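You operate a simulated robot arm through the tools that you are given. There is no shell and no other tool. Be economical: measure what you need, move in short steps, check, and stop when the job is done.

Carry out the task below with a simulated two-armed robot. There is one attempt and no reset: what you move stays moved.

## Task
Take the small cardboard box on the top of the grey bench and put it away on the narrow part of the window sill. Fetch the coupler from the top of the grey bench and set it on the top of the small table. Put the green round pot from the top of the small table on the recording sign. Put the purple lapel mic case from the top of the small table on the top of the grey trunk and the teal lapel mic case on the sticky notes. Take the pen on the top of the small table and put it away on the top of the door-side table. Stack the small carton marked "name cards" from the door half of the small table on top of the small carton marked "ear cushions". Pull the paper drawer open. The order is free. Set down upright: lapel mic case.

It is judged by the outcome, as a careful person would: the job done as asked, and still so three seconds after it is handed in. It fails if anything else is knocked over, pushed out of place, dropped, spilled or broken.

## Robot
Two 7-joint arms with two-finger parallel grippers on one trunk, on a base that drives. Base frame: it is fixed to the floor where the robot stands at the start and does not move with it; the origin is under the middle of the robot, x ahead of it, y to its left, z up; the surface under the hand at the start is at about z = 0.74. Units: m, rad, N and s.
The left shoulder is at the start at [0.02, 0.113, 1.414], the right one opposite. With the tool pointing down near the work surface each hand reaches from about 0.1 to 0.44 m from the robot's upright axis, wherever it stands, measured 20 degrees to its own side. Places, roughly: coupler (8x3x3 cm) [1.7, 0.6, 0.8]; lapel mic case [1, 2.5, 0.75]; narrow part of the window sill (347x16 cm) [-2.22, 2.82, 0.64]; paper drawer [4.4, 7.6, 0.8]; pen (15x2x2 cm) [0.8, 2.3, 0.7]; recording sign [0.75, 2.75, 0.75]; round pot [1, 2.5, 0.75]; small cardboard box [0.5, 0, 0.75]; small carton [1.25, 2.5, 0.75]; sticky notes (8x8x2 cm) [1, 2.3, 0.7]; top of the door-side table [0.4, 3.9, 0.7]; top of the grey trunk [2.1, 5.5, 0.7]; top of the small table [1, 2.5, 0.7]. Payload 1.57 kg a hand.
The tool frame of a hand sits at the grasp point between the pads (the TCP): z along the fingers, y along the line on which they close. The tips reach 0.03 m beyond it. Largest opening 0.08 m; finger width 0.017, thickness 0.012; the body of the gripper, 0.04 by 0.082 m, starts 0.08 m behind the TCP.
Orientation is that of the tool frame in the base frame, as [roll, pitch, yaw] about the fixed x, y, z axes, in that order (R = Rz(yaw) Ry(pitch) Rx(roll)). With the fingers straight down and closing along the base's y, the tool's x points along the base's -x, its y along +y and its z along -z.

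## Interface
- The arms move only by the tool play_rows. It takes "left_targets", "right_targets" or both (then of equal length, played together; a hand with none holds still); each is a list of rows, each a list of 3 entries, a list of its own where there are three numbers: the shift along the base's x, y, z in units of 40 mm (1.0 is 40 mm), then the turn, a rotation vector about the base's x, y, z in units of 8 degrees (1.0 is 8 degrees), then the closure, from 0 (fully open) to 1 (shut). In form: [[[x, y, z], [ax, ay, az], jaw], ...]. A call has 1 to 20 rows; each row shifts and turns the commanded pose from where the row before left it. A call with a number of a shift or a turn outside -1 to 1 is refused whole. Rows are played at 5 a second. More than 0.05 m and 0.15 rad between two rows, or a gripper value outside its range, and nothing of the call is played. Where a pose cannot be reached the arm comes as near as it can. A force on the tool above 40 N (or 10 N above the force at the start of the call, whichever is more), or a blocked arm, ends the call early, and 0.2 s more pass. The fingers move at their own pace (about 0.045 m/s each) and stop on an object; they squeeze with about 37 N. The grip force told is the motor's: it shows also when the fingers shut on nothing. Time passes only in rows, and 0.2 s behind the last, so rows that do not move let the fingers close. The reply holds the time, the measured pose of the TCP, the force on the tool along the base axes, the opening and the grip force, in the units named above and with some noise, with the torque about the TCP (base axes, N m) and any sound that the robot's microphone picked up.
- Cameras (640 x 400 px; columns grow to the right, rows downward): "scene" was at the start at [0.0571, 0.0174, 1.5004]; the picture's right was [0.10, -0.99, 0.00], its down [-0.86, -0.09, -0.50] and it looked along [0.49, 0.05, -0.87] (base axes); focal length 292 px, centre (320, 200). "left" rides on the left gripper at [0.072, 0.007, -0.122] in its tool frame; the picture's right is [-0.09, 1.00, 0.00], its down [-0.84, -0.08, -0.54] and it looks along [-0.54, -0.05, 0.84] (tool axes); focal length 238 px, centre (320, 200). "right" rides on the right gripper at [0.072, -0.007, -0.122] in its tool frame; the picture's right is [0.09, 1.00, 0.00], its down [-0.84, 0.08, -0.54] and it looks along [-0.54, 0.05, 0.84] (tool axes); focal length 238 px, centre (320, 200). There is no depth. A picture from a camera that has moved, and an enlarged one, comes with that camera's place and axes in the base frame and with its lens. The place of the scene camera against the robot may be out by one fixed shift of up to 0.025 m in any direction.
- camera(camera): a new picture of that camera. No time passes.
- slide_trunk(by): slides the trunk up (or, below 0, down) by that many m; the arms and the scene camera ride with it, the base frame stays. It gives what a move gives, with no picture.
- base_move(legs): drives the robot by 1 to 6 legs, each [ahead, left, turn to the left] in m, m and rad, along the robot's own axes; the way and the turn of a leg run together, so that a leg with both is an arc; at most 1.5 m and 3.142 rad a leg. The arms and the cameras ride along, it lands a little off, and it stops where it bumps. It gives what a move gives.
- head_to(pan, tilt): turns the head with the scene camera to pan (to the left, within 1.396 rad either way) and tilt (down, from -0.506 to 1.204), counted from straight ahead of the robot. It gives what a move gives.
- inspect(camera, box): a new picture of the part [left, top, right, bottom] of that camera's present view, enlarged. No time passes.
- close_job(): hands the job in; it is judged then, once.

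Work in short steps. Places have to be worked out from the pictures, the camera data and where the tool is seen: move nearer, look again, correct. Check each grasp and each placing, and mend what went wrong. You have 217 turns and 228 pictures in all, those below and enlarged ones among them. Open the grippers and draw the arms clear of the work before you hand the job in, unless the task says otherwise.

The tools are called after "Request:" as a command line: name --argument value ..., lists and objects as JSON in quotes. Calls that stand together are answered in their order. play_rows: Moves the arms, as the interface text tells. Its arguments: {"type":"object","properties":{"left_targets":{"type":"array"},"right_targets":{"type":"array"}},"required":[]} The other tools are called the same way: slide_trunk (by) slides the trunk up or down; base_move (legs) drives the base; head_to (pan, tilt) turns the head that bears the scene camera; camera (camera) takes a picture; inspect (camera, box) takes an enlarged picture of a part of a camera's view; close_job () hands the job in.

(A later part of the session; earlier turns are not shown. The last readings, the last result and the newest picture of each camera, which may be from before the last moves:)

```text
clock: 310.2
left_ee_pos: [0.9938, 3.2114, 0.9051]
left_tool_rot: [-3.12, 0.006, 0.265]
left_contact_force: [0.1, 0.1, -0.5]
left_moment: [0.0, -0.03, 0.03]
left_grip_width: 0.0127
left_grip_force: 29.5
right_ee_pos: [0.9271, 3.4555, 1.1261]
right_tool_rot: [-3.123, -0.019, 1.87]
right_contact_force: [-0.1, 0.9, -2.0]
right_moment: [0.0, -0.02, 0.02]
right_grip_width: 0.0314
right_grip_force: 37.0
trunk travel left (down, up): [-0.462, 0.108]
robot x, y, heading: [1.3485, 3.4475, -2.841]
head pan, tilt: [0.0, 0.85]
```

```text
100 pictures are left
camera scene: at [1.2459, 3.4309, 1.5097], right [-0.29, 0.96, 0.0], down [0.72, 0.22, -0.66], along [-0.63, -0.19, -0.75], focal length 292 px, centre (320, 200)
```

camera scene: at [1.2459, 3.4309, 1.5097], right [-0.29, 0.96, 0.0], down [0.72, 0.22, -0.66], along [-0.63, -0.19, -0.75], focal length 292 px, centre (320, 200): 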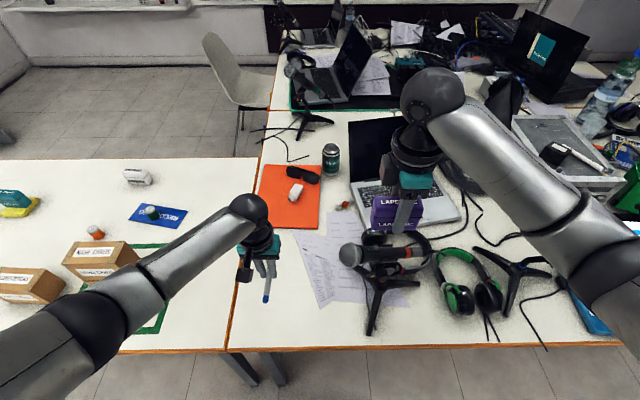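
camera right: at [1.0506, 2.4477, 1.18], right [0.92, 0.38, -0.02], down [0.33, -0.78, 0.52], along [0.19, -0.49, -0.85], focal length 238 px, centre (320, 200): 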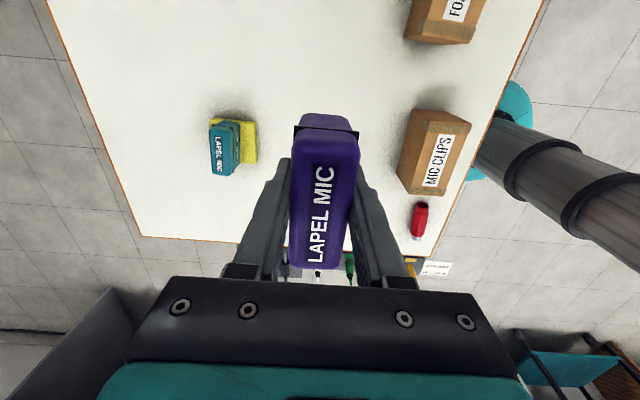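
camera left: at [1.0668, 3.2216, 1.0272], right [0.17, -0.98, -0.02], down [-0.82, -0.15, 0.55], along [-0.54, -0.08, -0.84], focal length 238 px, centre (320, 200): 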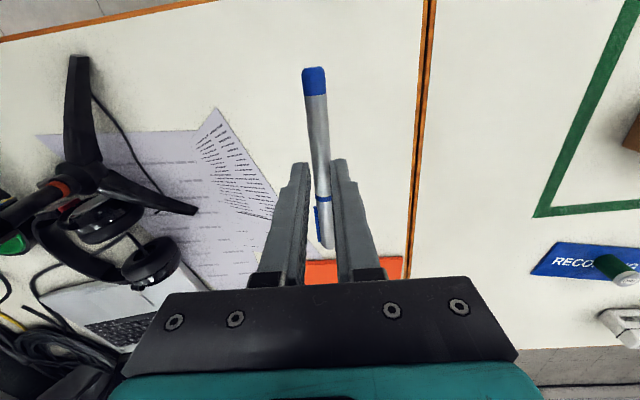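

The forearm is well clear of the stack. I continue down to contact.

Request:
play_rows --left_targets '[[[0, 0, -0.9], [0, 0, 0], 1], [[0, 0, -0.9], [0, 0, 0], 1], [[0, 0, -0.9], [0, 0, 0], 1]]'

Request:
play_rows --left_targets '[[[0, 0, -0.15], [0, 0, 0], 1], [[0, 0, -0.15], [0, 0, 0], 1], [[0, 0, -0.15], [0, 0, 0], 1]]'

```text
clock: 311.0
left_ee_pos: [0.9936, 3.2146, 0.7985]
left_tool_rot: [-3.119, 0.005, 0.263]
left_contact_force: [0.2, 0.5, -1.4]
left_moment: [-0.03, -0.02, -0.04]
left_grip_width: 0.0126
left_grip_force: 29.8
right_ee_pos: [0.9261, 3.4557, 1.1274]
right_tool_rot: [-3.124, -0.017, 1.87]
right_contact_force: [-0.5, -0.4, -1.1]
right_moment: [-0.02, -0.04, 0.0]
right_grip_width: 0.0314
right_grip_force: 37.3
trunk travel left (down, up): [-0.462, 0.108]
robot x, y, heading: [1.346, 3.4485, -2.846]
head pan, tilt: [0.0, 0.85]
```

```text
clock: 311.8
left_ee_pos: [1.0011, 3.2145, 0.7895]
left_tool_rot: [-3.121, 0.005, 0.265]
left_contact_force: [-0.7, 0.1, -0.2]
left_moment: [-0.02, 0.03, 0.0]
left_grip_width: 0.0128
left_grip_force: 30.0
left hand out of reach, approached as far as the arm can: row 2, 3
right_ee_pos: [0.9267, 3.4551, 1.1271]
right_tool_rot: [-3.124, -0.019, 1.869]
right_contact_force: [0.8, -0.7, -1.1]
right_moment: [0.01, 0.0, -0.01]
right_grip_width: 0.0314
right_grip_force: 37.1
trunk travel left (down, up): [-0.462, 0.108]
robot x, y, heading: [1.3471, 3.4463, -2.843]
head pan, tilt: [0.0, 0.85]
```

At the arm's reach limit; I use the trunk for the last 1.5 cm.

Request:
slide_trunk --by -0.014

Request:
camera --camera "left"

```text
clock: 312.5
left_ee_pos: [0.9987, 3.2152, 0.7777]
left_tool_rot: [-3.119, 0.012, 0.266]
left_contact_force: [4.2, 1.8, 36.1]
left_moment: [-0.13, -0.34, 0.03]
left_grip_width: 0.0151
left_grip_force: 31.0
right_ee_pos: [0.9279, 3.4556, 1.1134]
right_tool_rot: [-3.122, -0.016, 1.871]
right_contact_force: [-0.3, -0.2, -0.8]
right_moment: [0.04, -0.01, 0.0]
right_grip_width: 0.0313
right_grip_force: 37.3
trunk travel left (down, up): [-0.448, 0.122]
robot x, y, heading: [1.3493, 3.4467, -2.844]
head pan, tilt: [0.0, 0.85]
```

```text
99 pictures are left
camera left: at [1.0732, 3.2255, 0.8985], right [0.17, -0.98, -0.02], down [-0.82, -0.15, 0.55], along [-0.55, -0.08, -0.83], focal length 238 px, centre (320, 200)
```

left: 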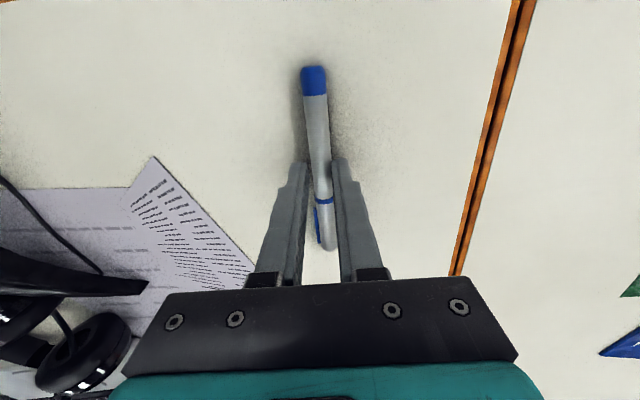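

Firm contact. I relieve slightly, release, and lift.

Request:
slide_trunk --by 0.004

Request:
play_rows --left_targets '[[[0, 0, 0], [0, 0, 0], 0.7], [[0, 0, 0], [0, 0, 0], 0.5], [[0, 0, 0], [0, 0, 0], 0.4], [[0, 0, 0.8], [0, 0, 0], 0.4], [[0, 0, 0.9], [0, 0, 0], 0.4], [[0, 0, 0.9], [0, 0, 0], 0.4], [[0, 0, 0.9], [0, 0, 0], 0.4], [[0.3, 0, 0.9], [0, 0, 0], 0], [[0.3, 0, 0.9], [0, 0, 0], 0]]'

Request:
camera --camera "left"

```text
clock: 313.0
left_ee_pos: [1.0022, 3.2152, 0.7771]
left_tool_rot: [-3.121, 0.008, 0.265]
left_contact_force: [-2.6, -0.6, 8.2]
left_moment: [-0.18, 0.55, 0.01]
left_grip_width: 0.0151
left_grip_force: 31.4
right_ee_pos: [0.9268, 3.4549, 1.117]
right_tool_rot: [-3.122, -0.017, 1.869]
right_contact_force: [-0.7, -0.3, -1.0]
right_moment: [0.0, 0.02, 0.03]
right_grip_width: 0.0314
right_grip_force: 37.1
trunk travel left (down, up): [-0.452, 0.118]
robot x, y, heading: [1.3487, 3.4465, -2.847]
head pan, tilt: [0.0, 0.85]
```

```text
clock: 315.0
left_ee_pos: [1.0237, 3.2158, 0.99]
left_tool_rot: [-3.12, 0.004, 0.267]
left_contact_force: [-0.1, 0.8, 0.6]
left_moment: [0.0, -0.01, -0.02]
left_grip_width: 0.08
left_grip_force: 0.1
right_ee_pos: [0.927, 3.454, 1.1161]
right_tool_rot: [-3.123, -0.019, 1.871]
right_contact_force: [0.4, -0.1, -1.4]
right_moment: [-0.03, -0.03, 0.02]
right_grip_width: 0.0312
right_grip_force: 36.9
trunk travel left (down, up): [-0.452, 0.118]
robot x, y, heading: [1.3509, 3.4457, -2.844]
head pan, tilt: [0.0, 0.85]
```

```text
98 pictures are left
camera left: at [1.0967, 3.2265, 1.1121], right [0.17, -0.98, -0.02], down [-0.82, -0.16, 0.55], along [-0.54, -0.08, -0.84], focal length 238 px, centre (320, 200)
```

left: 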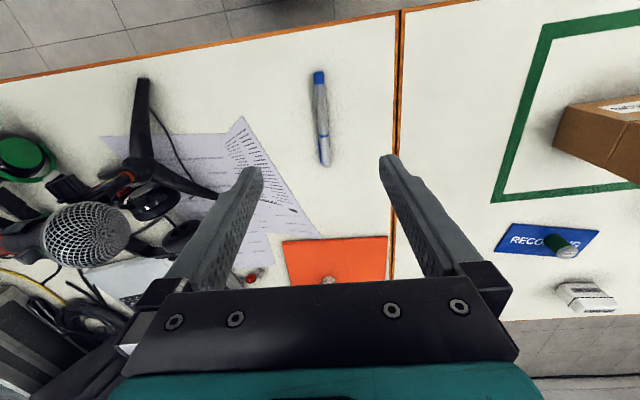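

The pen lies on the door-side table. I raise the arm, back off, and turn toward the grey trunk.

Request:
play_rows --left_targets '[[[0.3, 0, 0.9], [0, 0, 0], 0], [[0.3, 0, 0.9], [0, 0, 0], 0], [[0.3, 0, 0.5], [0, 0, 0], 0]]'

Request:
base_move --legs '[[-0.45, 0, 0], [0, 0, -2.07]]'

Request:
head_to --pan 0 --tilt 0.4

Request:
camera --camera "scene"

```text
clock: 315.8
left_ee_pos: [1.0617, 3.2157, 1.0832]
left_tool_rot: [-3.121, 0.003, 0.265]
left_contact_force: [0.4, 0.9, -0.1]
left_moment: [0.03, -0.04, 0.0]
left_grip_width: 0.08
left_grip_force: 0.1
right_ee_pos: [0.9275, 3.4546, 1.1177]
right_tool_rot: [-3.123, -0.02, 1.868]
right_contact_force: [-0.2, 0.0, -0.7]
right_moment: [0.0, 0.02, 0.0]
right_grip_width: 0.0315
right_grip_force: 36.9
trunk travel left (down, up): [-0.452, 0.118]
robot x, y, heading: [1.3501, 3.4455, -2.845]
head pan, tilt: [0.0, 0.85]
```

```text
clock: 323.4
left_ee_pos: [1.7093, 3.938, 1.082]
left_tool_rot: [-3.121, 0.004, -1.798]
left_contact_force: [0.4, 0.2, 0.2]
left_moment: [-0.02, 0.02, 0.01]
left_grip_width: 0.08
left_grip_force: 0.1
right_ee_pos: [1.9847, 3.9427, 1.1172]
right_tool_rot: [-3.123, -0.02, -0.193]
right_contact_force: [0.3, -0.2, -1.7]
right_moment: [-0.01, 0.0, 0.0]
right_grip_width: 0.0312
right_grip_force: 37.1
trunk travel left (down, up): [-0.452, 0.118]
robot x, y, heading: [1.7737, 3.5766, 1.374]
head pan, tilt: [0.0, 0.85]
```

```text
clock: 324.3
left_ee_pos: [1.7093, 3.9386, 1.0828]
left_tool_rot: [-3.119, 0.003, -1.798]
left_contact_force: [0.0, 0.6, 0.0]
left_moment: [0.03, 0.02, 0.0]
left_grip_width: 0.0802
left_grip_force: 0.0
right_ee_pos: [1.9845, 3.9432, 1.117]
right_tool_rot: [-3.123, -0.019, -0.194]
right_contact_force: [0.4, 0.3, -0.8]
right_moment: [-0.02, -0.02, -0.01]
right_grip_width: 0.0313
right_grip_force: 36.2
trunk travel left (down, up): [-0.452, 0.118]
robot x, y, heading: [1.7767, 3.5737, 1.375]
head pan, tilt: [0.0, 0.4]
```

```text
97 pictures are left
camera scene: at [1.7774, 3.6861, 1.5388], right [0.98, -0.19, 0.0], down [-0.08, -0.38, -0.92], along [0.18, 0.9, -0.39], focal length 292 px, centre (320, 200)
```

scene: 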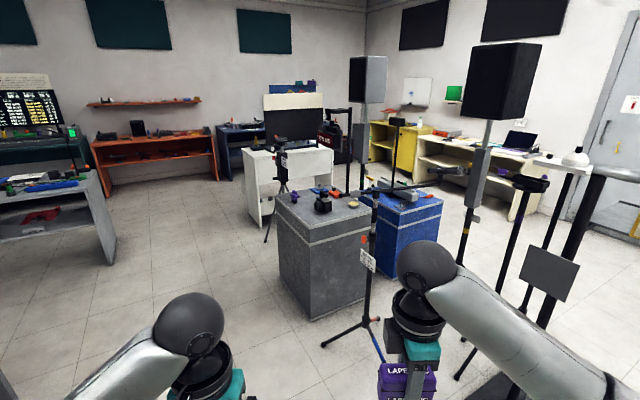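

A mic stand stands in front of the trunk with its boom over it. I zoom to see what is on top.

Request:
inspect --camera "scene" --box '[250, 140, 480, 360]'

Request:
inspect --camera "scene" --box '[260, 160, 400, 250]'

```text
1.82 times, centred on (365, 250) of scene
camera zoom: at [1.7774, 3.6861, 1.5388], right [0.98, -0.19, 0.0], down [-0.08, -0.38, -0.92], along [0.18, 0.9, -0.39], focal length 531 px, centre (238, 109)
```

zoom: 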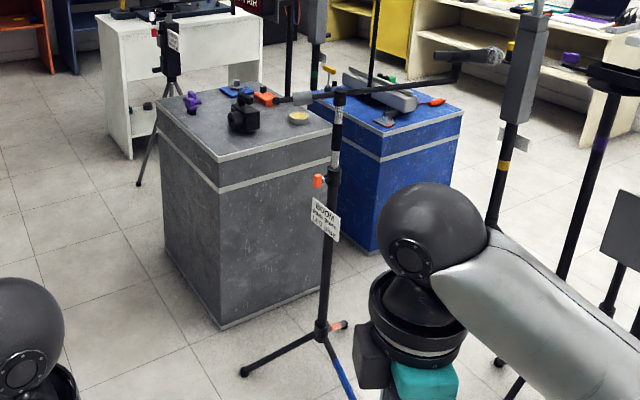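

```text
4.44 times, centred on (330, 205) of scene
camera zoom: at [1.7774, 3.6861, 1.5388], right [0.98, -0.19, 0.0], down [-0.08, -0.38, -0.92], along [0.18, 0.9, -0.39], focal length 1297 px, centre (276, 178)
```

zoom: 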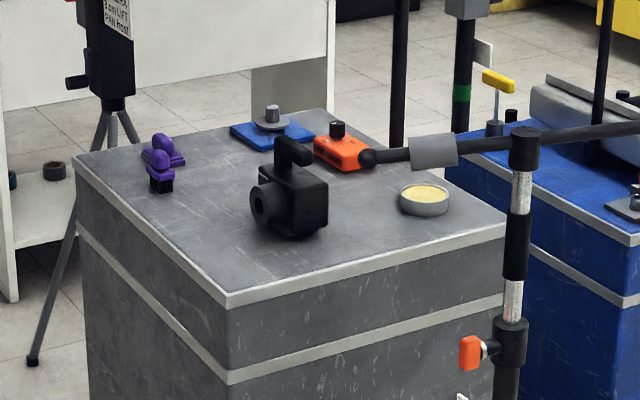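

The trunk's left (west) face is free to approach; I'll set the case near its left edge at about (2.017, 5.447). I drive there and face it.

Request:
base_move --legs '[[0.82, 0.3, 0], [0.82, 0.3, 0], [0, 0, -1.08]]'

Request:
head_to --pan 0 --tilt 0.7

Request:
camera --camera "scene"

```text
clock: 335.8
left_ee_pos: [1.7784, 5.5112, 1.0824]
left_tool_rot: [-3.121, 0.004, -2.876]
left_contact_force: [-0.5, -0.2, 0.3]
left_moment: [0.01, -0.01, -0.02]
left_grip_width: 0.0799
left_grip_force: 0.0
right_ee_pos: [1.9139, 5.2723, 1.1165]
right_tool_rot: [-3.123, -0.021, -1.27]
right_contact_force: [-0.1, 1.3, -0.9]
right_moment: [-0.03, 0.02, 0.02]
right_grip_width: 0.0313
right_grip_force: 37.0
trunk travel left (down, up): [-0.452, 0.118]
robot x, y, heading: [1.4923, 5.2821, 0.298]
head pan, tilt: [0.0, 0.4]
```

```text
clock: 336.6
left_ee_pos: [1.7796, 5.5126, 1.081]
left_tool_rot: [-3.121, 0.006, -2.874]
left_contact_force: [0.0, -0.2, -0.2]
left_moment: [0.01, -0.03, -0.04]
left_grip_width: 0.08
left_grip_force: 0.0
right_ee_pos: [1.9132, 5.2735, 1.1164]
right_tool_rot: [-3.121, -0.019, -1.272]
right_contact_force: [-0.8, -0.1, -0.9]
right_moment: [-0.02, 0.0, 0.0]
right_grip_width: 0.0313
right_grip_force: 36.8
trunk travel left (down, up): [-0.452, 0.118]
robot x, y, heading: [1.4908, 5.2781, 0.303]
head pan, tilt: [0.0, 0.7]
```

```text
94 pictures are left
camera scene: at [1.5627, 5.3193, 1.512], right [0.29, -0.96, 0.0], down [-0.62, -0.19, -0.77], along [0.73, 0.22, -0.64], focal length 292 px, centre (320, 200)
```

scene: 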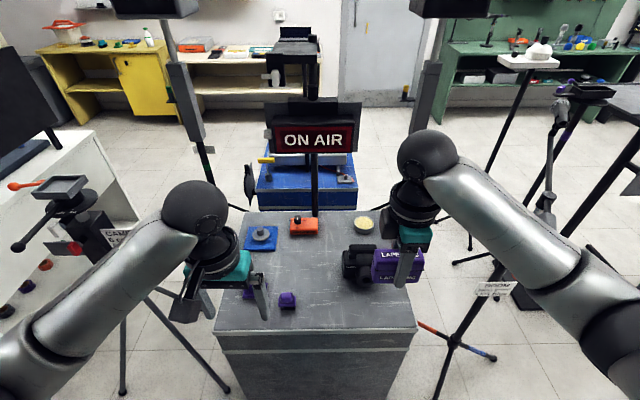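

Free spot on the trunk top near (2.005, 5.42), between the brush and the black camera. I drive 0.12 ahead, raise the left hand, and move the right hand there.

Request:
base_move --legs '[[0.12, 0, 0]]'

Request:
play_rows --left_targets '[[[-0.5, 0, 0.6], [0, 0, 0], 0], [[-0.5, 0, 0.6], [0, 0, 0], 0], [[0, 0, 0.6], [0, 0, 0], 0], [[0, 0, 0.6], [0, 0, 0], 0]]' --right_targets '[[[-0.2, 0.8, 0], [0, 0, 0], 1], [[-0.2, 0.8, 0], [0, 0, 0], 1], [[-0.2, 0.8, 0], [0, 0, 0], 1], [[0, 0, 0], [0, 0, 0], 1]]'

Request:
camera --camera "right"

Request:
camera --camera "scene"

```text
clock: 337.9
left_ee_pos: [1.8941, 5.5478, 1.0832]
left_tool_rot: [-3.121, 0.003, -2.876]
left_contact_force: [0.0, -0.8, -0.6]
left_moment: [0.0, 0.01, 0.03]
left_grip_width: 0.0799
left_grip_force: 0.0
right_ee_pos: [2.0271, 5.3081, 1.1159]
right_tool_rot: [-3.124, -0.018, -1.272]
right_contact_force: [0.2, 0.2, -1.7]
right_moment: [0.0, 0.01, 0.02]
right_grip_width: 0.0315
right_grip_force: 37.3
trunk travel left (down, up): [-0.452, 0.118]
robot x, y, heading: [1.6044, 5.3149, 0.297]
head pan, tilt: [0.0, 0.7]
```

```text
clock: 338.9
left_ee_pos: [1.8519, 5.5447, 1.1776]
left_tool_rot: [-3.121, 0.004, -2.875]
left_contact_force: [-0.9, -0.1, 0.0]
left_moment: [-0.01, 0.01, 0.01]
left_grip_width: 0.08
left_grip_force: 0.0
right_ee_pos: [2.0069, 5.403, 1.1139]
right_tool_rot: [-3.122, -0.019, -1.271]
right_contact_force: [-0.6, -0.2, -1.0]
right_moment: [0.0, -0.01, -0.02]
right_grip_width: 0.0313
right_grip_force: 36.7
trunk travel left (down, up): [-0.452, 0.118]
robot x, y, heading: [1.6073, 5.3113, 0.3]
head pan, tilt: [0.0, 0.7]
```

```text
93 pictures are left
camera right: at [2.029, 5.3375, 1.2376], right [-0.92, -0.38, -0.02], down [-0.33, 0.78, 0.52], along [-0.19, 0.49, -0.85], focal length 238 px, centre (320, 200)
```

right: 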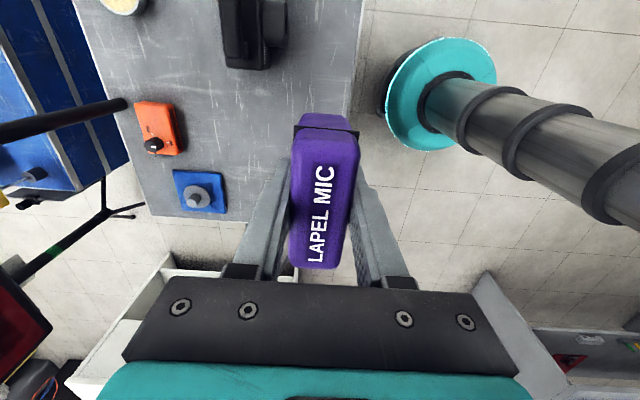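

```text
92 pictures are left
camera scene: at [1.6768, 5.3533, 1.512], right [0.29, -0.96, 0.0], down [-0.62, -0.19, -0.77], along [0.73, 0.22, -0.64], focal length 292 px, centre (320, 200)
```

scene: 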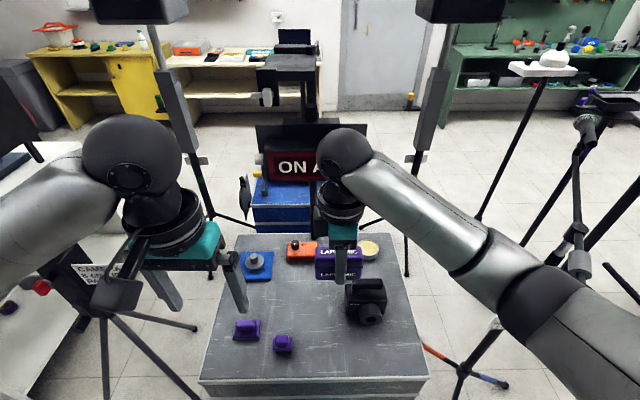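

I adjust to (2.012, 5.43), lower the trunk by 0.2 and check.

Request:
play_rows --right_targets '[[[0.12, 0.65, 0], [0, 0, -0.4], 1]]'

Request:
slide_trunk --by -0.22

Request:
play_rows --right_targets '[[[0, 0, -0.7], [0, 0, 0], 1], [[0, 0, -0.7], [0, 0, 0], 1]]'

Request:
camera --camera "right"

Request:
camera --camera "scene"

```text
clock: 339.2
left_ee_pos: [1.8527, 5.5472, 1.1765]
left_tool_rot: [-3.119, 0.005, -2.875]
left_contact_force: [-0.3, -0.2, -0.5]
left_moment: [-0.04, -0.04, 0.01]
left_grip_width: 0.08
left_grip_force: 0.1
right_ee_pos: [2.0093, 5.4316, 1.1145]
right_tool_rot: [-3.122, -0.019, -1.329]
right_contact_force: [-0.2, 0.2, -0.6]
right_moment: [-0.03, -0.05, 0.0]
right_grip_width: 0.0312
right_grip_force: 36.8
trunk travel left (down, up): [-0.452, 0.118]
robot x, y, heading: [1.6046, 5.3169, 0.291]
head pan, tilt: [0.0, 0.7]
```

```text
clock: 341.6
left_ee_pos: [1.8531, 5.5474, 0.9563]
left_tool_rot: [-3.12, 0.006, -2.877]
left_contact_force: [-0.4, 1.1, -0.4]
left_moment: [0.02, 0.04, 0.01]
left_grip_width: 0.0802
left_grip_force: 0.0
right_ee_pos: [2.0097, 5.4315, 0.8949]
right_tool_rot: [-3.123, -0.018, -1.328]
right_contact_force: [-0.1, 0.1, -1.3]
right_moment: [0.03, 0.01, 0.02]
right_grip_width: 0.0316
right_grip_force: 36.9
trunk travel left (down, up): [-0.232, 0.338]
robot x, y, heading: [1.6081, 5.3177, 0.302]
head pan, tilt: [0.0, 0.7]
```

```text
clock: 342.2
left_ee_pos: [1.8525, 5.5463, 0.9556]
left_tool_rot: [-3.121, 0.005, -2.877]
left_contact_force: [0.2, 0.5, -0.3]
left_moment: [0.05, -0.05, -0.02]
left_grip_width: 0.0801
left_grip_force: 0.1
right_ee_pos: [2.0086, 5.4293, 0.8392]
right_tool_rot: [-3.122, -0.02, -1.33]
right_contact_force: [0.2, -0.2, -1.8]
right_moment: [-0.01, 0.04, 0.02]
right_grip_width: 0.0314
right_grip_force: 37.4
trunk travel left (down, up): [-0.232, 0.338]
robot x, y, heading: [1.6011, 5.3177, 0.292]
head pan, tilt: [0.0, 0.7]
```

```text
91 pictures are left
camera right: at [2.0284, 5.3644, 0.9627], right [-0.94, -0.33, -0.02], down [-0.29, 0.8, 0.52], along [-0.16, 0.5, -0.85], focal length 238 px, centre (320, 200)
```

right: 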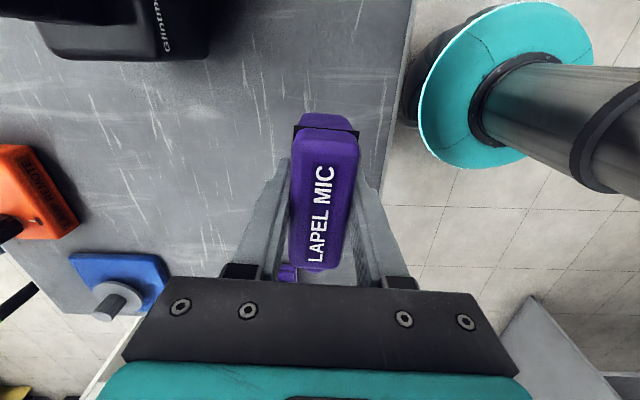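

```text
90 pictures are left
camera scene: at [1.6769, 5.3542, 1.292], right [0.29, -0.96, 0.0], down [-0.62, -0.19, -0.76], along [0.73, 0.22, -0.64], focal length 292 px, centre (320, 200)
```

scene: 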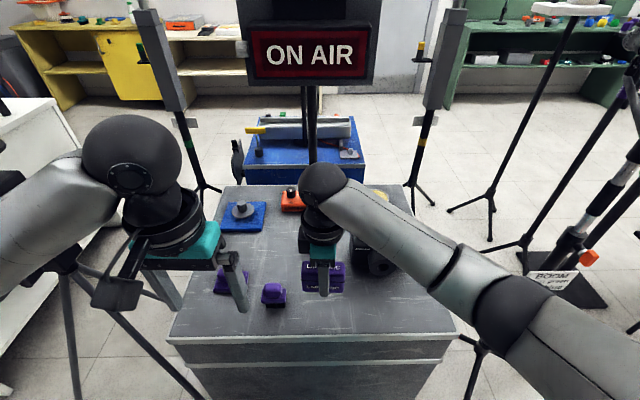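

Clear all around (edge 7 cm, camera 4.5 cm). I lower to contact.

Request:
play_rows --right_targets '[[[0, 0, -0.8], [0, 0, 0], 1], [[0, 0, -0.6], [0, 0, 0], 1], [[0, 0, -0.12], [0, 0, 0], 1], [[0, 0, -0.12], [0, 0, 0], 1], [[0, 0, -0.12], [0, 0, 0], 1]]'

Request:
play_rows --right_targets '[[[0, 0, -0.12], [0, 0, 0], 1], [[0, 0, -0.12], [0, 0, 0], 1], [[0, 0, -0.12], [0, 0, 0], 1]]'

```text
clock: 343.4
left_ee_pos: [1.8497, 5.5469, 0.9572]
left_tool_rot: [-3.122, 0.006, -2.876]
left_contact_force: [0.4, -1.4, -0.2]
left_moment: [-0.03, -0.01, 0.03]
left_grip_width: 0.0801
left_grip_force: 0.1
right_ee_pos: [2.0099, 5.4325, 0.7736]
right_tool_rot: [-3.117, -0.012, -1.325]
right_contact_force: [-4.1, -3.2, 33.0]
right_moment: [-0.12, 0.66, -0.01]
right_grip_width: 0.0317
right_grip_force: 36.7
trunk travel left (down, up): [-0.232, 0.338]
robot x, y, heading: [1.605, 5.3186, 0.299]
head pan, tilt: [0.0, 0.7]
```

```text
clock: 343.8
left_ee_pos: [1.8521, 5.5471, 0.9572]
left_tool_rot: [-3.12, 0.004, -2.877]
left_contact_force: [-0.8, 0.5, 0.2]
left_moment: [-0.01, 0.04, 0.0]
left_grip_width: 0.0801
left_grip_force: 0.0
right_ee_pos: [2.011, 5.4326, 0.7708]
right_tool_rot: [-3.118, -0.013, -1.326]
right_contact_force: [-6.6, -4.6, 14.1]
right_moment: [-0.29, 0.43, 0.04]
right_grip_width: 0.0316
right_grip_force: 36.6
trunk travel left (down, up): [-0.232, 0.338]
robot x, y, heading: [1.5999, 5.3145, 0.294]
head pan, tilt: [0.0, 0.7]
stopped in row 1 (right hand): the force on the tool passed its limit at 47 N (the readings are from after the stop); the commanded pose is now the measured one
```

Contact (trunk top ≈0.735). I relieve, open moderately and lift straight up.

Request:
play_rows --right_targets '[[[0, 0, 0.1], [0, 0, 0], 1], [[0, 0, 0], [0, 0, 0], 0.5], [[0, 0, 0], [0, 0, 0], 0.35], [[0, 0, 0], [0, 0, 0], 0.35], [[0, 0, 0.5], [0, 0, 0], 0.35], [[0, 0, 0.8], [0, 0, 0], 0.35], [[0, 0, 0.9], [0, 0, 0], 0.35], [[0, 0, 0.9], [0, 0, 0], 0.35]]'

Request:
slide_trunk --by 0.2

Request:
camera --camera "scene"

Request:
camera --camera "right"

```text
clock: 345.6
left_ee_pos: [1.8535, 5.547, 0.9567]
left_tool_rot: [-3.122, 0.006, -2.877]
left_contact_force: [0.2, -0.1, 0.5]
left_moment: [-0.02, 0.02, 0.01]
left_grip_width: 0.08
left_grip_force: 0.1
right_ee_pos: [2.0124, 5.4329, 0.8969]
right_tool_rot: [-3.118, -0.015, -1.327]
right_contact_force: [0.5, 0.2, -0.7]
right_moment: [-0.01, 0.03, 0.0]
right_grip_width: 0.052
right_grip_force: 0.1
trunk travel left (down, up): [-0.232, 0.338]
robot x, y, heading: [1.6047, 5.3174, 0.3]
head pan, tilt: [0.0, 0.7]
```

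```text
clock: 347.8
left_ee_pos: [1.8528, 5.5457, 1.1569]
left_tool_rot: [-3.121, 0.006, -2.876]
left_contact_force: [0.2, -0.4, 0.3]
left_moment: [0.01, 0.0, -0.01]
left_grip_width: 0.08
left_grip_force: 0.1
right_ee_pos: [2.0128, 5.4329, 1.0967]
right_tool_rot: [-3.117, -0.015, -1.327]
right_contact_force: [-0.5, 0.1, 1.1]
right_moment: [0.02, -0.02, -0.01]
right_grip_width: 0.052
right_grip_force: 0.1
trunk travel left (down, up): [-0.432, 0.138]
robot x, y, heading: [1.6042, 5.3131, 0.291]
head pan, tilt: [0.0, 0.7]
```

```text
89 pictures are left
camera scene: at [1.6769, 5.3543, 1.4919], right [0.29, -0.96, 0.0], down [-0.62, -0.19, -0.76], along [0.73, 0.22, -0.64], focal length 292 px, centre (320, 200)
```

scene: 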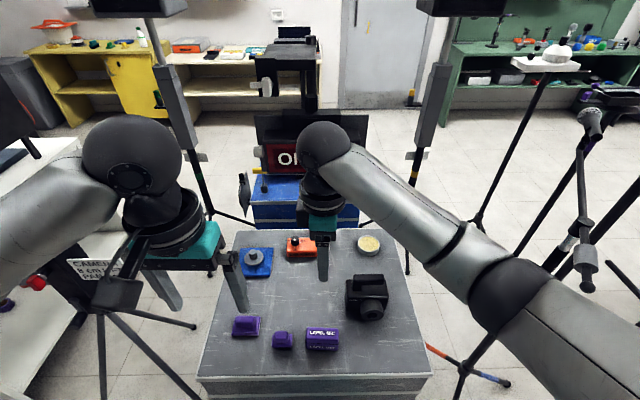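

```text
88 pictures are left
camera right: at [2.0316, 5.3656, 1.2198], right [-0.94, -0.33, -0.02], down [-0.29, 0.8, 0.53], along [-0.16, 0.51, -0.85], focal length 238 px, centre (320, 200)
```

right: 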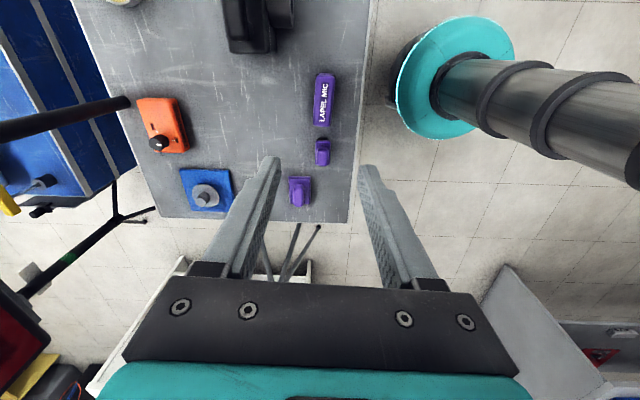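

Purple case stands upright on the trunk. Now I look for the paper drawer near (4.4, 7.6).

Request:
head_to --pan 0.4 --tilt 0.2

Request:
camera --camera "scene"

Request:
inspect --camera "scene" --box '[250, 130, 450, 255]'

```text
clock: 348.7
left_ee_pos: [1.8528, 5.5473, 1.1574]
left_tool_rot: [-3.121, 0.005, -2.874]
left_contact_force: [0.0, 0.5, 0.2]
left_moment: [0.04, -0.03, 0.02]
left_grip_width: 0.0801
left_grip_force: 0.1
right_ee_pos: [2.0123, 5.4327, 1.096]
right_tool_rot: [-3.117, -0.016, -1.326]
right_contact_force: [0.0, -0.6, 0.2]
right_moment: [-0.01, 0.01, -0.02]
right_grip_width: 0.0522
right_grip_force: 0.0
trunk travel left (down, up): [-0.432, 0.138]
robot x, y, heading: [1.6029, 5.3158, 0.299]
head pan, tilt: [0.4, 0.201]
```

```text
87 pictures are left
camera scene: at [1.6672, 5.3891, 1.5373], right [0.64, -0.77, 0.0], down [-0.15, -0.13, -0.98], along [0.75, 0.63, -0.2], focal length 292 px, centre (320, 200)
```

scene: 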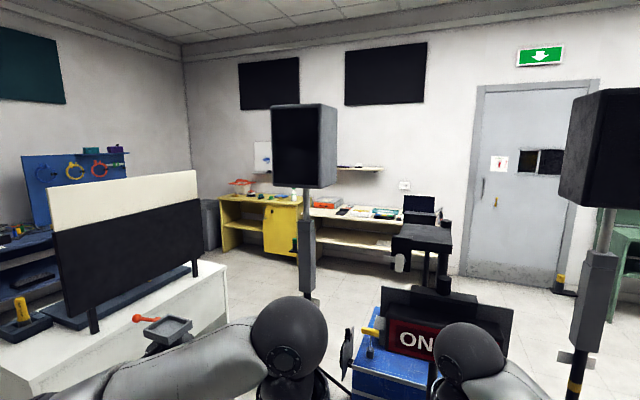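

```text
3.20 times, centred on (350, 192) of scene
camera zoom: at [1.6672, 5.3891, 1.5373], right [0.64, -0.77, 0.0], down [-0.15, -0.13, -0.98], along [0.75, 0.63, -0.2], focal length 934 px, centre (224, 224)
```

zoom: 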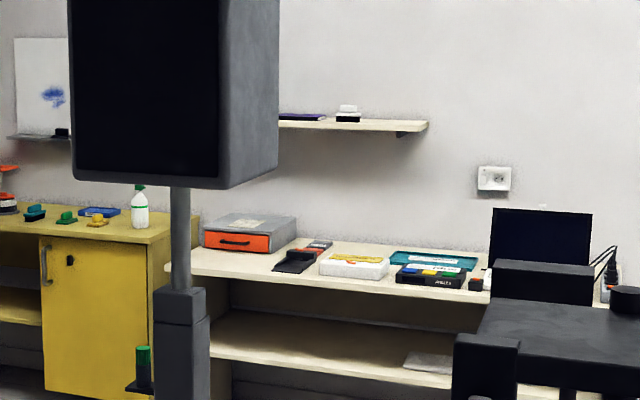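

The paper drawer is the small unit with an orange front and black handle on the cream desk. I need a path; I back off south-west and survey the floor.

Request:
base_move --legs '[[-0.4, 0, 0], [0, -0.75, 0]]'

Request:
head_to --pan 0 --tilt 0.35

Request:
camera --camera "scene"

Request:
head_to --pan 0.75 --tilt 0.35

Request:
camera --camera "scene"

Request:
head_to --pan -0.75 --tilt 0.35

Request:
camera --camera "scene"

```text
clock: 354.9
left_ee_pos: [1.6941, 4.6991, 1.1563]
left_tool_rot: [-3.121, 0.005, -2.876]
left_contact_force: [0.1, -0.3, 0.1]
left_moment: [0.03, -0.01, 0.0]
left_grip_width: 0.0798
left_grip_force: 0.1
right_ee_pos: [1.853, 4.5841, 1.0989]
right_tool_rot: [-3.119, -0.014, -1.326]
right_contact_force: [0.2, 0.7, -0.3]
right_moment: [0.0, -0.05, 0.02]
right_grip_width: 0.0517
right_grip_force: 0.2
trunk travel left (down, up): [-0.432, 0.138]
robot x, y, heading: [1.4444, 4.47, 0.297]
head pan, tilt: [0.4, 0.201]
```

```text
clock: 355.8
left_ee_pos: [1.6926, 4.6989, 1.1558]
left_tool_rot: [-3.121, 0.006, -2.876]
left_contact_force: [-0.2, -0.2, -0.5]
left_moment: [0.0, -0.01, -0.01]
left_grip_width: 0.0802
left_grip_force: 0.0
right_ee_pos: [1.8513, 4.5842, 1.0973]
right_tool_rot: [-3.115, -0.015, -1.326]
right_contact_force: [-0.1, 0.8, 0.3]
right_moment: [-0.02, 0.03, 0.03]
right_grip_width: 0.052
right_grip_force: 0.0
trunk travel left (down, up): [-0.432, 0.138]
robot x, y, heading: [1.4447, 4.4665, 0.301]
head pan, tilt: [0.0, 0.351]
```

```text
85 pictures are left
camera scene: at [1.5249, 4.5082, 1.5234], right [0.29, -0.96, 0.0], down [-0.33, -0.1, -0.94], along [0.9, 0.28, -0.34], focal length 292 px, centre (320, 200)
```

scene: 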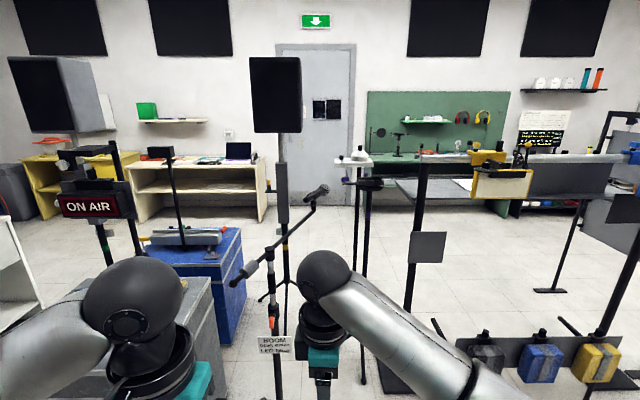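

```text
clock: 356.9
left_ee_pos: [1.694, 4.6991, 1.1564]
left_tool_rot: [-3.121, 0.005, -2.877]
left_contact_force: [0.8, -0.3, 0.3]
left_moment: [0.01, 0.01, 0.03]
left_grip_width: 0.0799
left_grip_force: 0.1
right_ee_pos: [1.8517, 4.5843, 1.0976]
right_tool_rot: [-3.116, -0.014, -1.327]
right_contact_force: [-0.1, 0.3, 0.0]
right_moment: [0.02, -0.01, 0.01]
right_grip_width: 0.0519
right_grip_force: 0.0
trunk travel left (down, up): [-0.432, 0.138]
robot x, y, heading: [1.4443, 4.4673, 0.297]
head pan, tilt: [0.75, 0.351]
```

```text
84 pictures are left
camera scene: at [1.4825, 4.5615, 1.5234], right [0.87, -0.5, 0.0], down [-0.17, -0.3, -0.94], along [0.47, 0.81, -0.34], focal length 292 px, centre (320, 200)
```

scene: 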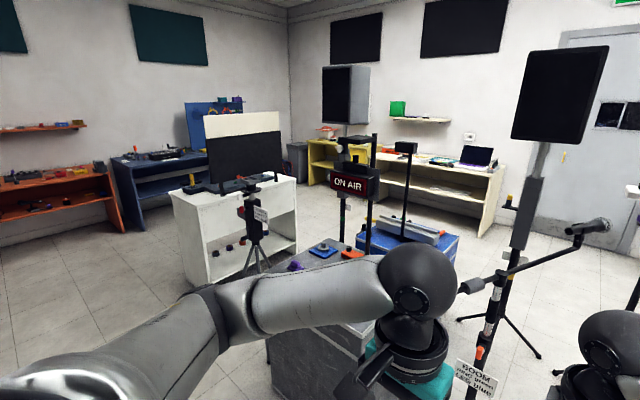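

```text
clock: 358.5
left_ee_pos: [1.6931, 4.6985, 1.1567]
left_tool_rot: [-3.121, 0.005, -2.876]
left_contact_force: [0.0, 1.0, -0.2]
left_moment: [0.0, -0.02, -0.03]
left_grip_width: 0.0803
left_grip_force: 0.1
right_ee_pos: [1.8527, 4.5853, 1.0972]
right_tool_rot: [-3.117, -0.014, -1.327]
right_contact_force: [0.1, -1.0, -0.1]
right_moment: [0.01, 0.01, -0.02]
right_grip_width: 0.0521
right_grip_force: 0.2
trunk travel left (down, up): [-0.432, 0.138]
robot x, y, heading: [1.4443, 4.4691, 0.301]
head pan, tilt: [-0.75, 0.351]
```

```text
83 pictures are left
camera scene: at [1.5197, 4.4402, 1.5234], right [-0.44, -0.9, 0.0], down [-0.31, 0.15, -0.94], along [0.84, -0.41, -0.34], focal length 292 px, centre (320, 200)
```

scene: 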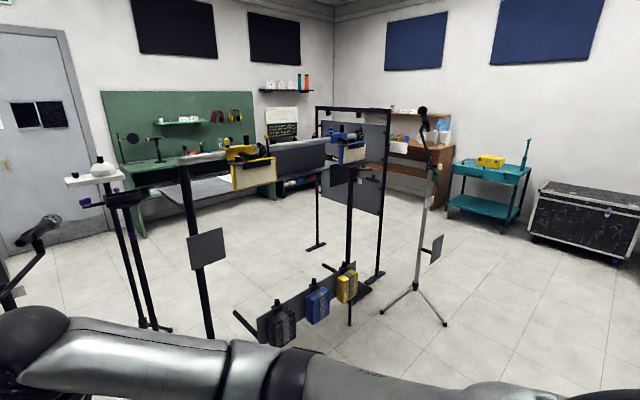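

The direct ways are cluttered with stands; the southern loop (past the small table, around the stands to the east) looks open. I drive back south and survey east.

Request:
base_move --legs '[[-0.04, -0.98, 0], [-0.04, -0.98, 0], [0.15, -0.78, 0]]'

Request:
head_to --pan 0.1 --tilt 0.4

Request:
camera --camera "scene"

```text
clock: 372.2
left_ee_pos: [2.5355, 2.0699, 1.1568]
left_tool_rot: [-3.121, 0.006, -2.9]
left_contact_force: [-0.9, 1.1, 0.0]
left_moment: [0.02, -0.02, -0.03]
left_grip_width: 0.0798
left_grip_force: 0.0
right_ee_pos: [2.6937, 1.9516, 1.0974]
right_tool_rot: [-3.117, -0.015, -1.35]
right_contact_force: [0.7, 0.3, -0.2]
right_moment: [0.02, -0.02, -0.01]
right_grip_width: 0.0522
right_grip_force: 0.0
trunk travel left (down, up): [-0.432, 0.138]
robot x, y, heading: [2.2846, 1.8444, 0.273]
head pan, tilt: [-0.75, 0.351]
```

```text
clock: 373.4
left_ee_pos: [2.5361, 2.0686, 1.1559]
left_tool_rot: [-3.12, 0.004, -2.9]
left_contact_force: [-0.2, -0.3, 0.1]
left_moment: [0.02, 0.04, 0.02]
left_grip_width: 0.0799
left_grip_force: 0.0
right_ee_pos: [2.6928, 1.9519, 1.0966]
right_tool_rot: [-3.118, -0.014, -1.351]
right_contact_force: [0.0, 0.1, -0.4]
right_moment: [0.03, 0.01, -0.03]
right_grip_width: 0.0523
right_grip_force: 0.1
trunk travel left (down, up): [-0.432, 0.138]
robot x, y, heading: [2.2825, 1.8442, 0.273]
head pan, tilt: [0.099, 0.4]
```

```text
82 pictures are left
camera scene: at [2.3597, 1.8918, 1.5188], right [0.36, -0.93, 0.0], down [-0.36, -0.14, -0.92], along [0.86, 0.33, -0.39], focal length 292 px, centre (320, 200)
```

scene: 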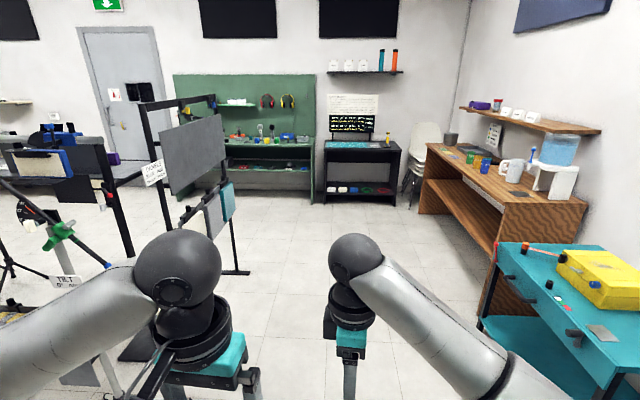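

Corridor to the east is open (frame foot at ~(4.05, 3.2), cart at ~(4.1, 1.4)). I drive through to (4.3, 2.45) and turn north.

Request:
base_move --legs '[[1.05, 0.03, 0], [1.06, 0.03, 0], [0, 0, 1.58]]'

Request:
head_to --pan 0 --tilt 0.4

Request:
camera --camera "scene"

```text
clock: 387.7
left_ee_pos: [4.0766, 2.6975, 1.1563]
left_tool_rot: [-3.122, 0.006, -1.321]
left_contact_force: [0.7, 0.2, 0.1]
left_moment: [-0.02, 0.02, 0.01]
left_grip_width: 0.0799
left_grip_force: 0.1
right_ee_pos: [4.1922, 2.8546, 1.096]
right_tool_rot: [-3.116, -0.014, 0.23]
right_contact_force: [0.3, -0.3, 0.4]
right_moment: [-0.03, 0.02, 0.02]
right_grip_width: 0.052
right_grip_force: 0.1
trunk travel left (down, up): [-0.432, 0.138]
robot x, y, heading: [4.3026, 2.4465, 1.847]
head pan, tilt: [0.099, 0.4]
```

```text
clock: 388.4
left_ee_pos: [4.0767, 2.6971, 1.1562]
left_tool_rot: [-3.12, 0.004, -1.32]
left_contact_force: [-0.3, 0.0, 0.2]
left_moment: [-0.02, 0.01, -0.01]
left_grip_width: 0.0801
left_grip_force: 0.1
right_ee_pos: [4.193, 2.8555, 1.0974]
right_tool_rot: [-3.118, -0.014, 0.229]
right_contact_force: [0.3, -0.1, -0.3]
right_moment: [-0.02, -0.01, 0.01]
right_grip_width: 0.052
right_grip_force: 0.1
trunk travel left (down, up): [-0.432, 0.138]
robot x, y, heading: [4.3041, 2.4441, 1.854]
head pan, tilt: [0.0, 0.4]
```

```text
81 pictures are left
camera scene: at [4.2559, 2.5553, 1.5188], right [0.96, 0.28, 0.0], down [0.11, -0.37, -0.92], along [-0.26, 0.89, -0.39], focal length 292 px, centre (320, 200)
```

scene: 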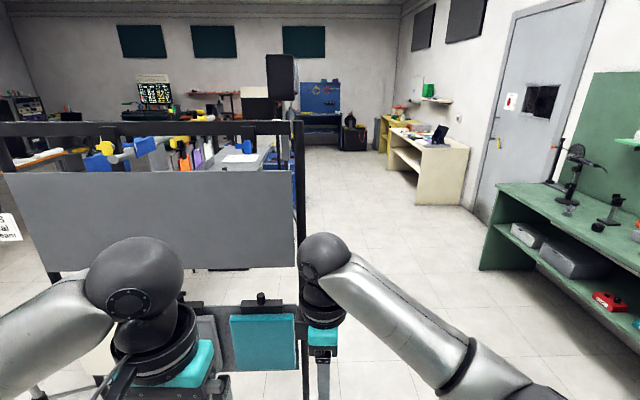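

The corridor to the cream desk is open. I shift right and drive north.

Request:
base_move --legs '[[0, -0.65, 0], [1.45, 0, 0.01], [1.45, 0, 0.01]]'

Request:
head_to --pan -0.3 --tilt 0.4

Request:
camera --camera "scene"

```text
clock: 405.4
left_ee_pos: [3.8484, 5.6109, 1.1562]
left_tool_rot: [-3.123, 0.006, -1.299]
left_contact_force: [-0.2, 0.6, -1.4]
left_moment: [0.0, -0.03, 0.02]
left_grip_width: 0.0802
left_grip_force: 0.1
right_ee_pos: [3.9609, 5.771, 1.0957]
right_tool_rot: [-3.116, -0.016, 0.251]
right_contact_force: [-0.7, 0.3, -0.4]
right_moment: [-0.01, 0.02, -0.02]
right_grip_width: 0.052
right_grip_force: 0.0
trunk travel left (down, up): [-0.432, 0.138]
robot x, y, heading: [4.0783, 5.3642, 1.875]
head pan, tilt: [0.0, 0.4]
```

```text
clock: 406.2
left_ee_pos: [3.8483, 5.6109, 1.1565]
left_tool_rot: [-3.12, 0.005, -1.301]
left_contact_force: [0.4, 0.3, 0.6]
left_moment: [0.0, -0.02, 0.0]
left_grip_width: 0.08
left_grip_force: 0.1
right_ee_pos: [3.96, 5.7713, 1.0963]
right_tool_rot: [-3.117, -0.013, 0.252]
right_contact_force: [0.3, 0.6, -0.7]
right_moment: [-0.02, -0.03, -0.01]
right_grip_width: 0.0521
right_grip_force: 0.1
trunk travel left (down, up): [-0.432, 0.138]
robot x, y, heading: [4.0813, 5.3649, 1.876]
head pan, tilt: [-0.3, 0.4]
```

```text
80 pictures are left
camera scene: at [4.0581, 5.4775, 1.5188], right [1.0, 0.01, 0.0], down [0.0, -0.39, -0.92], along [0.0, 0.92, -0.39], focal length 292 px, centre (320, 200)
```

scene: 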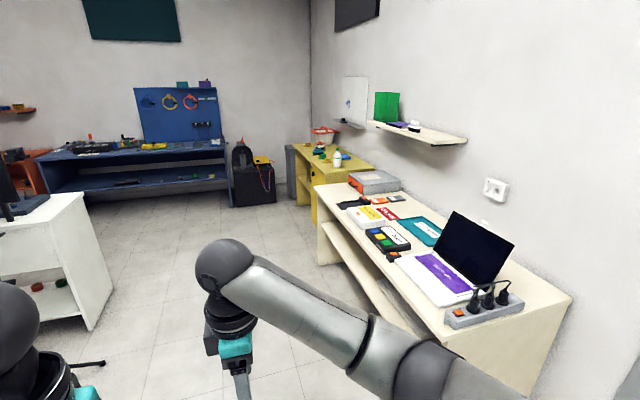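

Drawer unit is at about (4.35, 7.41), its front facing the room. I drive alongside the desk and turn to face it.

Request:
base_move --legs '[[0.95, 0, 0], [0.92, 0, 0], [0, 0, -1.576]]'

Request:
head_to --pan 0 --tilt 0.7

Request:
camera --camera "scene"

```text
clock: 419.6
left_ee_pos: [3.7127, 7.4135, 1.1567]
left_tool_rot: [-3.122, 0.004, -2.816]
left_contact_force: [1.4, 0.0, 0.1]
left_moment: [0.0, 0.01, 0.03]
left_grip_width: 0.08
left_grip_force: 0.0
right_ee_pos: [3.8803, 7.3081, 1.0977]
right_tool_rot: [-3.116, -0.014, -1.267]
right_contact_force: [0.2, -0.6, 0.2]
right_moment: [-0.01, -0.02, 0.0]
right_grip_width: 0.0521
right_grip_force: 0.0
trunk travel left (down, up): [-0.432, 0.138]
robot x, y, heading: [3.4797, 7.1665, 0.358]
head pan, tilt: [-0.3, 0.4]
```

```text
clock: 420.4
left_ee_pos: [3.7135, 7.412, 1.1568]
left_tool_rot: [-3.122, 0.006, -2.815]
left_contact_force: [0.1, 1.3, -0.4]
left_moment: [0.03, -0.01, -0.02]
left_grip_width: 0.0798
left_grip_force: 0.0
right_ee_pos: [3.8799, 7.308, 1.098]
right_tool_rot: [-3.118, -0.014, -1.265]
right_contact_force: [-0.5, 0.2, -1.0]
right_moment: [-0.02, -0.03, -0.01]
right_grip_width: 0.052
right_grip_force: 0.0
trunk travel left (down, up): [-0.432, 0.138]
robot x, y, heading: [3.4852, 7.1697, 0.358]
head pan, tilt: [0.0, 0.7]
```

```text
79 pictures are left
camera scene: at [3.5503, 7.2105, 1.492], right [0.35, -0.94, 0.0], down [-0.6, -0.22, -0.77], along [0.72, 0.27, -0.64], focal length 292 px, centre (320, 200)
```

scene: 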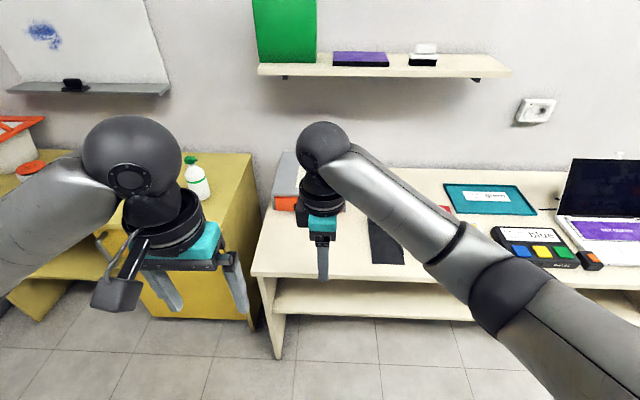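

The right hand hides the drawer. I correct heading and move the hand aside to see the handle.

Request:
base_move --legs '[[0, 0, -0.057]]'

Request:
play_rows --right_targets '[[[0.1, -0.9, 0], [0, 0, 0], 0], [[0.1, -0.9, 0], [0, 0, 0], 0], [[0.1, -0.9, 0], [0, 0, 0], 0], [[0.1, -0.9, 0], [0, 0, 0], 0]]'

Request:
inspect --camera "scene" --box '[200, 120, 400, 260]'

Request:
camera --camera "scene"

```text
clock: 421.2
left_ee_pos: [3.7271, 7.3981, 1.1569]
left_tool_rot: [-3.118, 0.004, -2.872]
left_contact_force: [-0.2, 0.3, 0.2]
left_moment: [0.04, -0.02, 0.02]
left_grip_width: 0.0798
left_grip_force: 0.1
right_ee_pos: [3.8879, 7.2843, 1.098]
right_tool_rot: [-3.118, -0.014, -1.323]
right_contact_force: [-0.8, -0.9, 0.7]
right_moment: [-0.01, 0.03, -0.01]
right_grip_width: 0.0518
right_grip_force: 0.1
trunk travel left (down, up): [-0.432, 0.138]
robot x, y, heading: [3.4817, 7.1688, 0.3]
head pan, tilt: [0.0, 0.7]
```

```text
clock: 422.2
left_ee_pos: [3.7271, 7.398, 1.1551]
left_tool_rot: [-3.12, 0.005, -2.874]
left_contact_force: [-0.8, -0.9, 0.0]
left_moment: [0.0, 0.01, -0.03]
left_grip_width: 0.0802
left_grip_force: 0.1
right_ee_pos: [3.9005, 7.1394, 1.0975]
right_tool_rot: [-3.115, -0.012, -1.322]
right_contact_force: [0.6, -0.5, -0.3]
right_moment: [0.01, 0.04, 0.03]
right_grip_width: 0.0801
right_grip_force: 0.0
trunk travel left (down, up): [-0.432, 0.138]
robot x, y, heading: [3.4813, 7.1647, 0.302]
head pan, tilt: [0.0, 0.7]
```

```text
2.86 times, centred on (300, 190) of scene
camera zoom: at [3.5518, 7.2046, 1.492], right [0.3, -0.96, 0.0], down [-0.62, -0.19, -0.77], along [0.73, 0.23, -0.64], focal length 834 px, centre (377, 229)
```

zoom: 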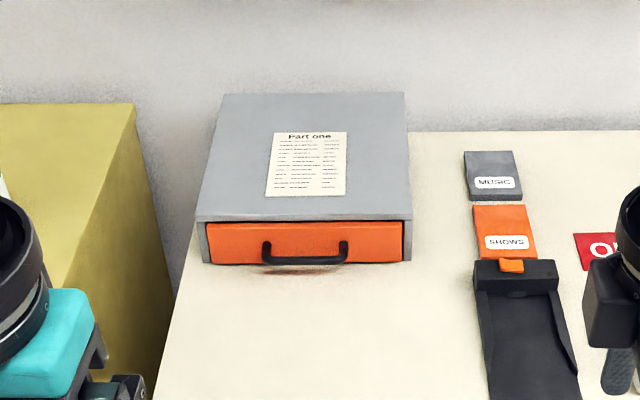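

```text
77 pictures are left
camera scene: at [3.5518, 7.2046, 1.492], right [0.3, -0.96, 0.0], down [-0.62, -0.19, -0.77], along [0.73, 0.23, -0.64], focal length 292 px, centre (320, 200)
```

scene: 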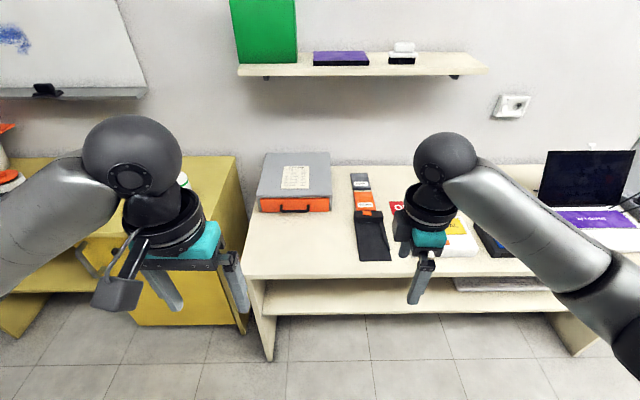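

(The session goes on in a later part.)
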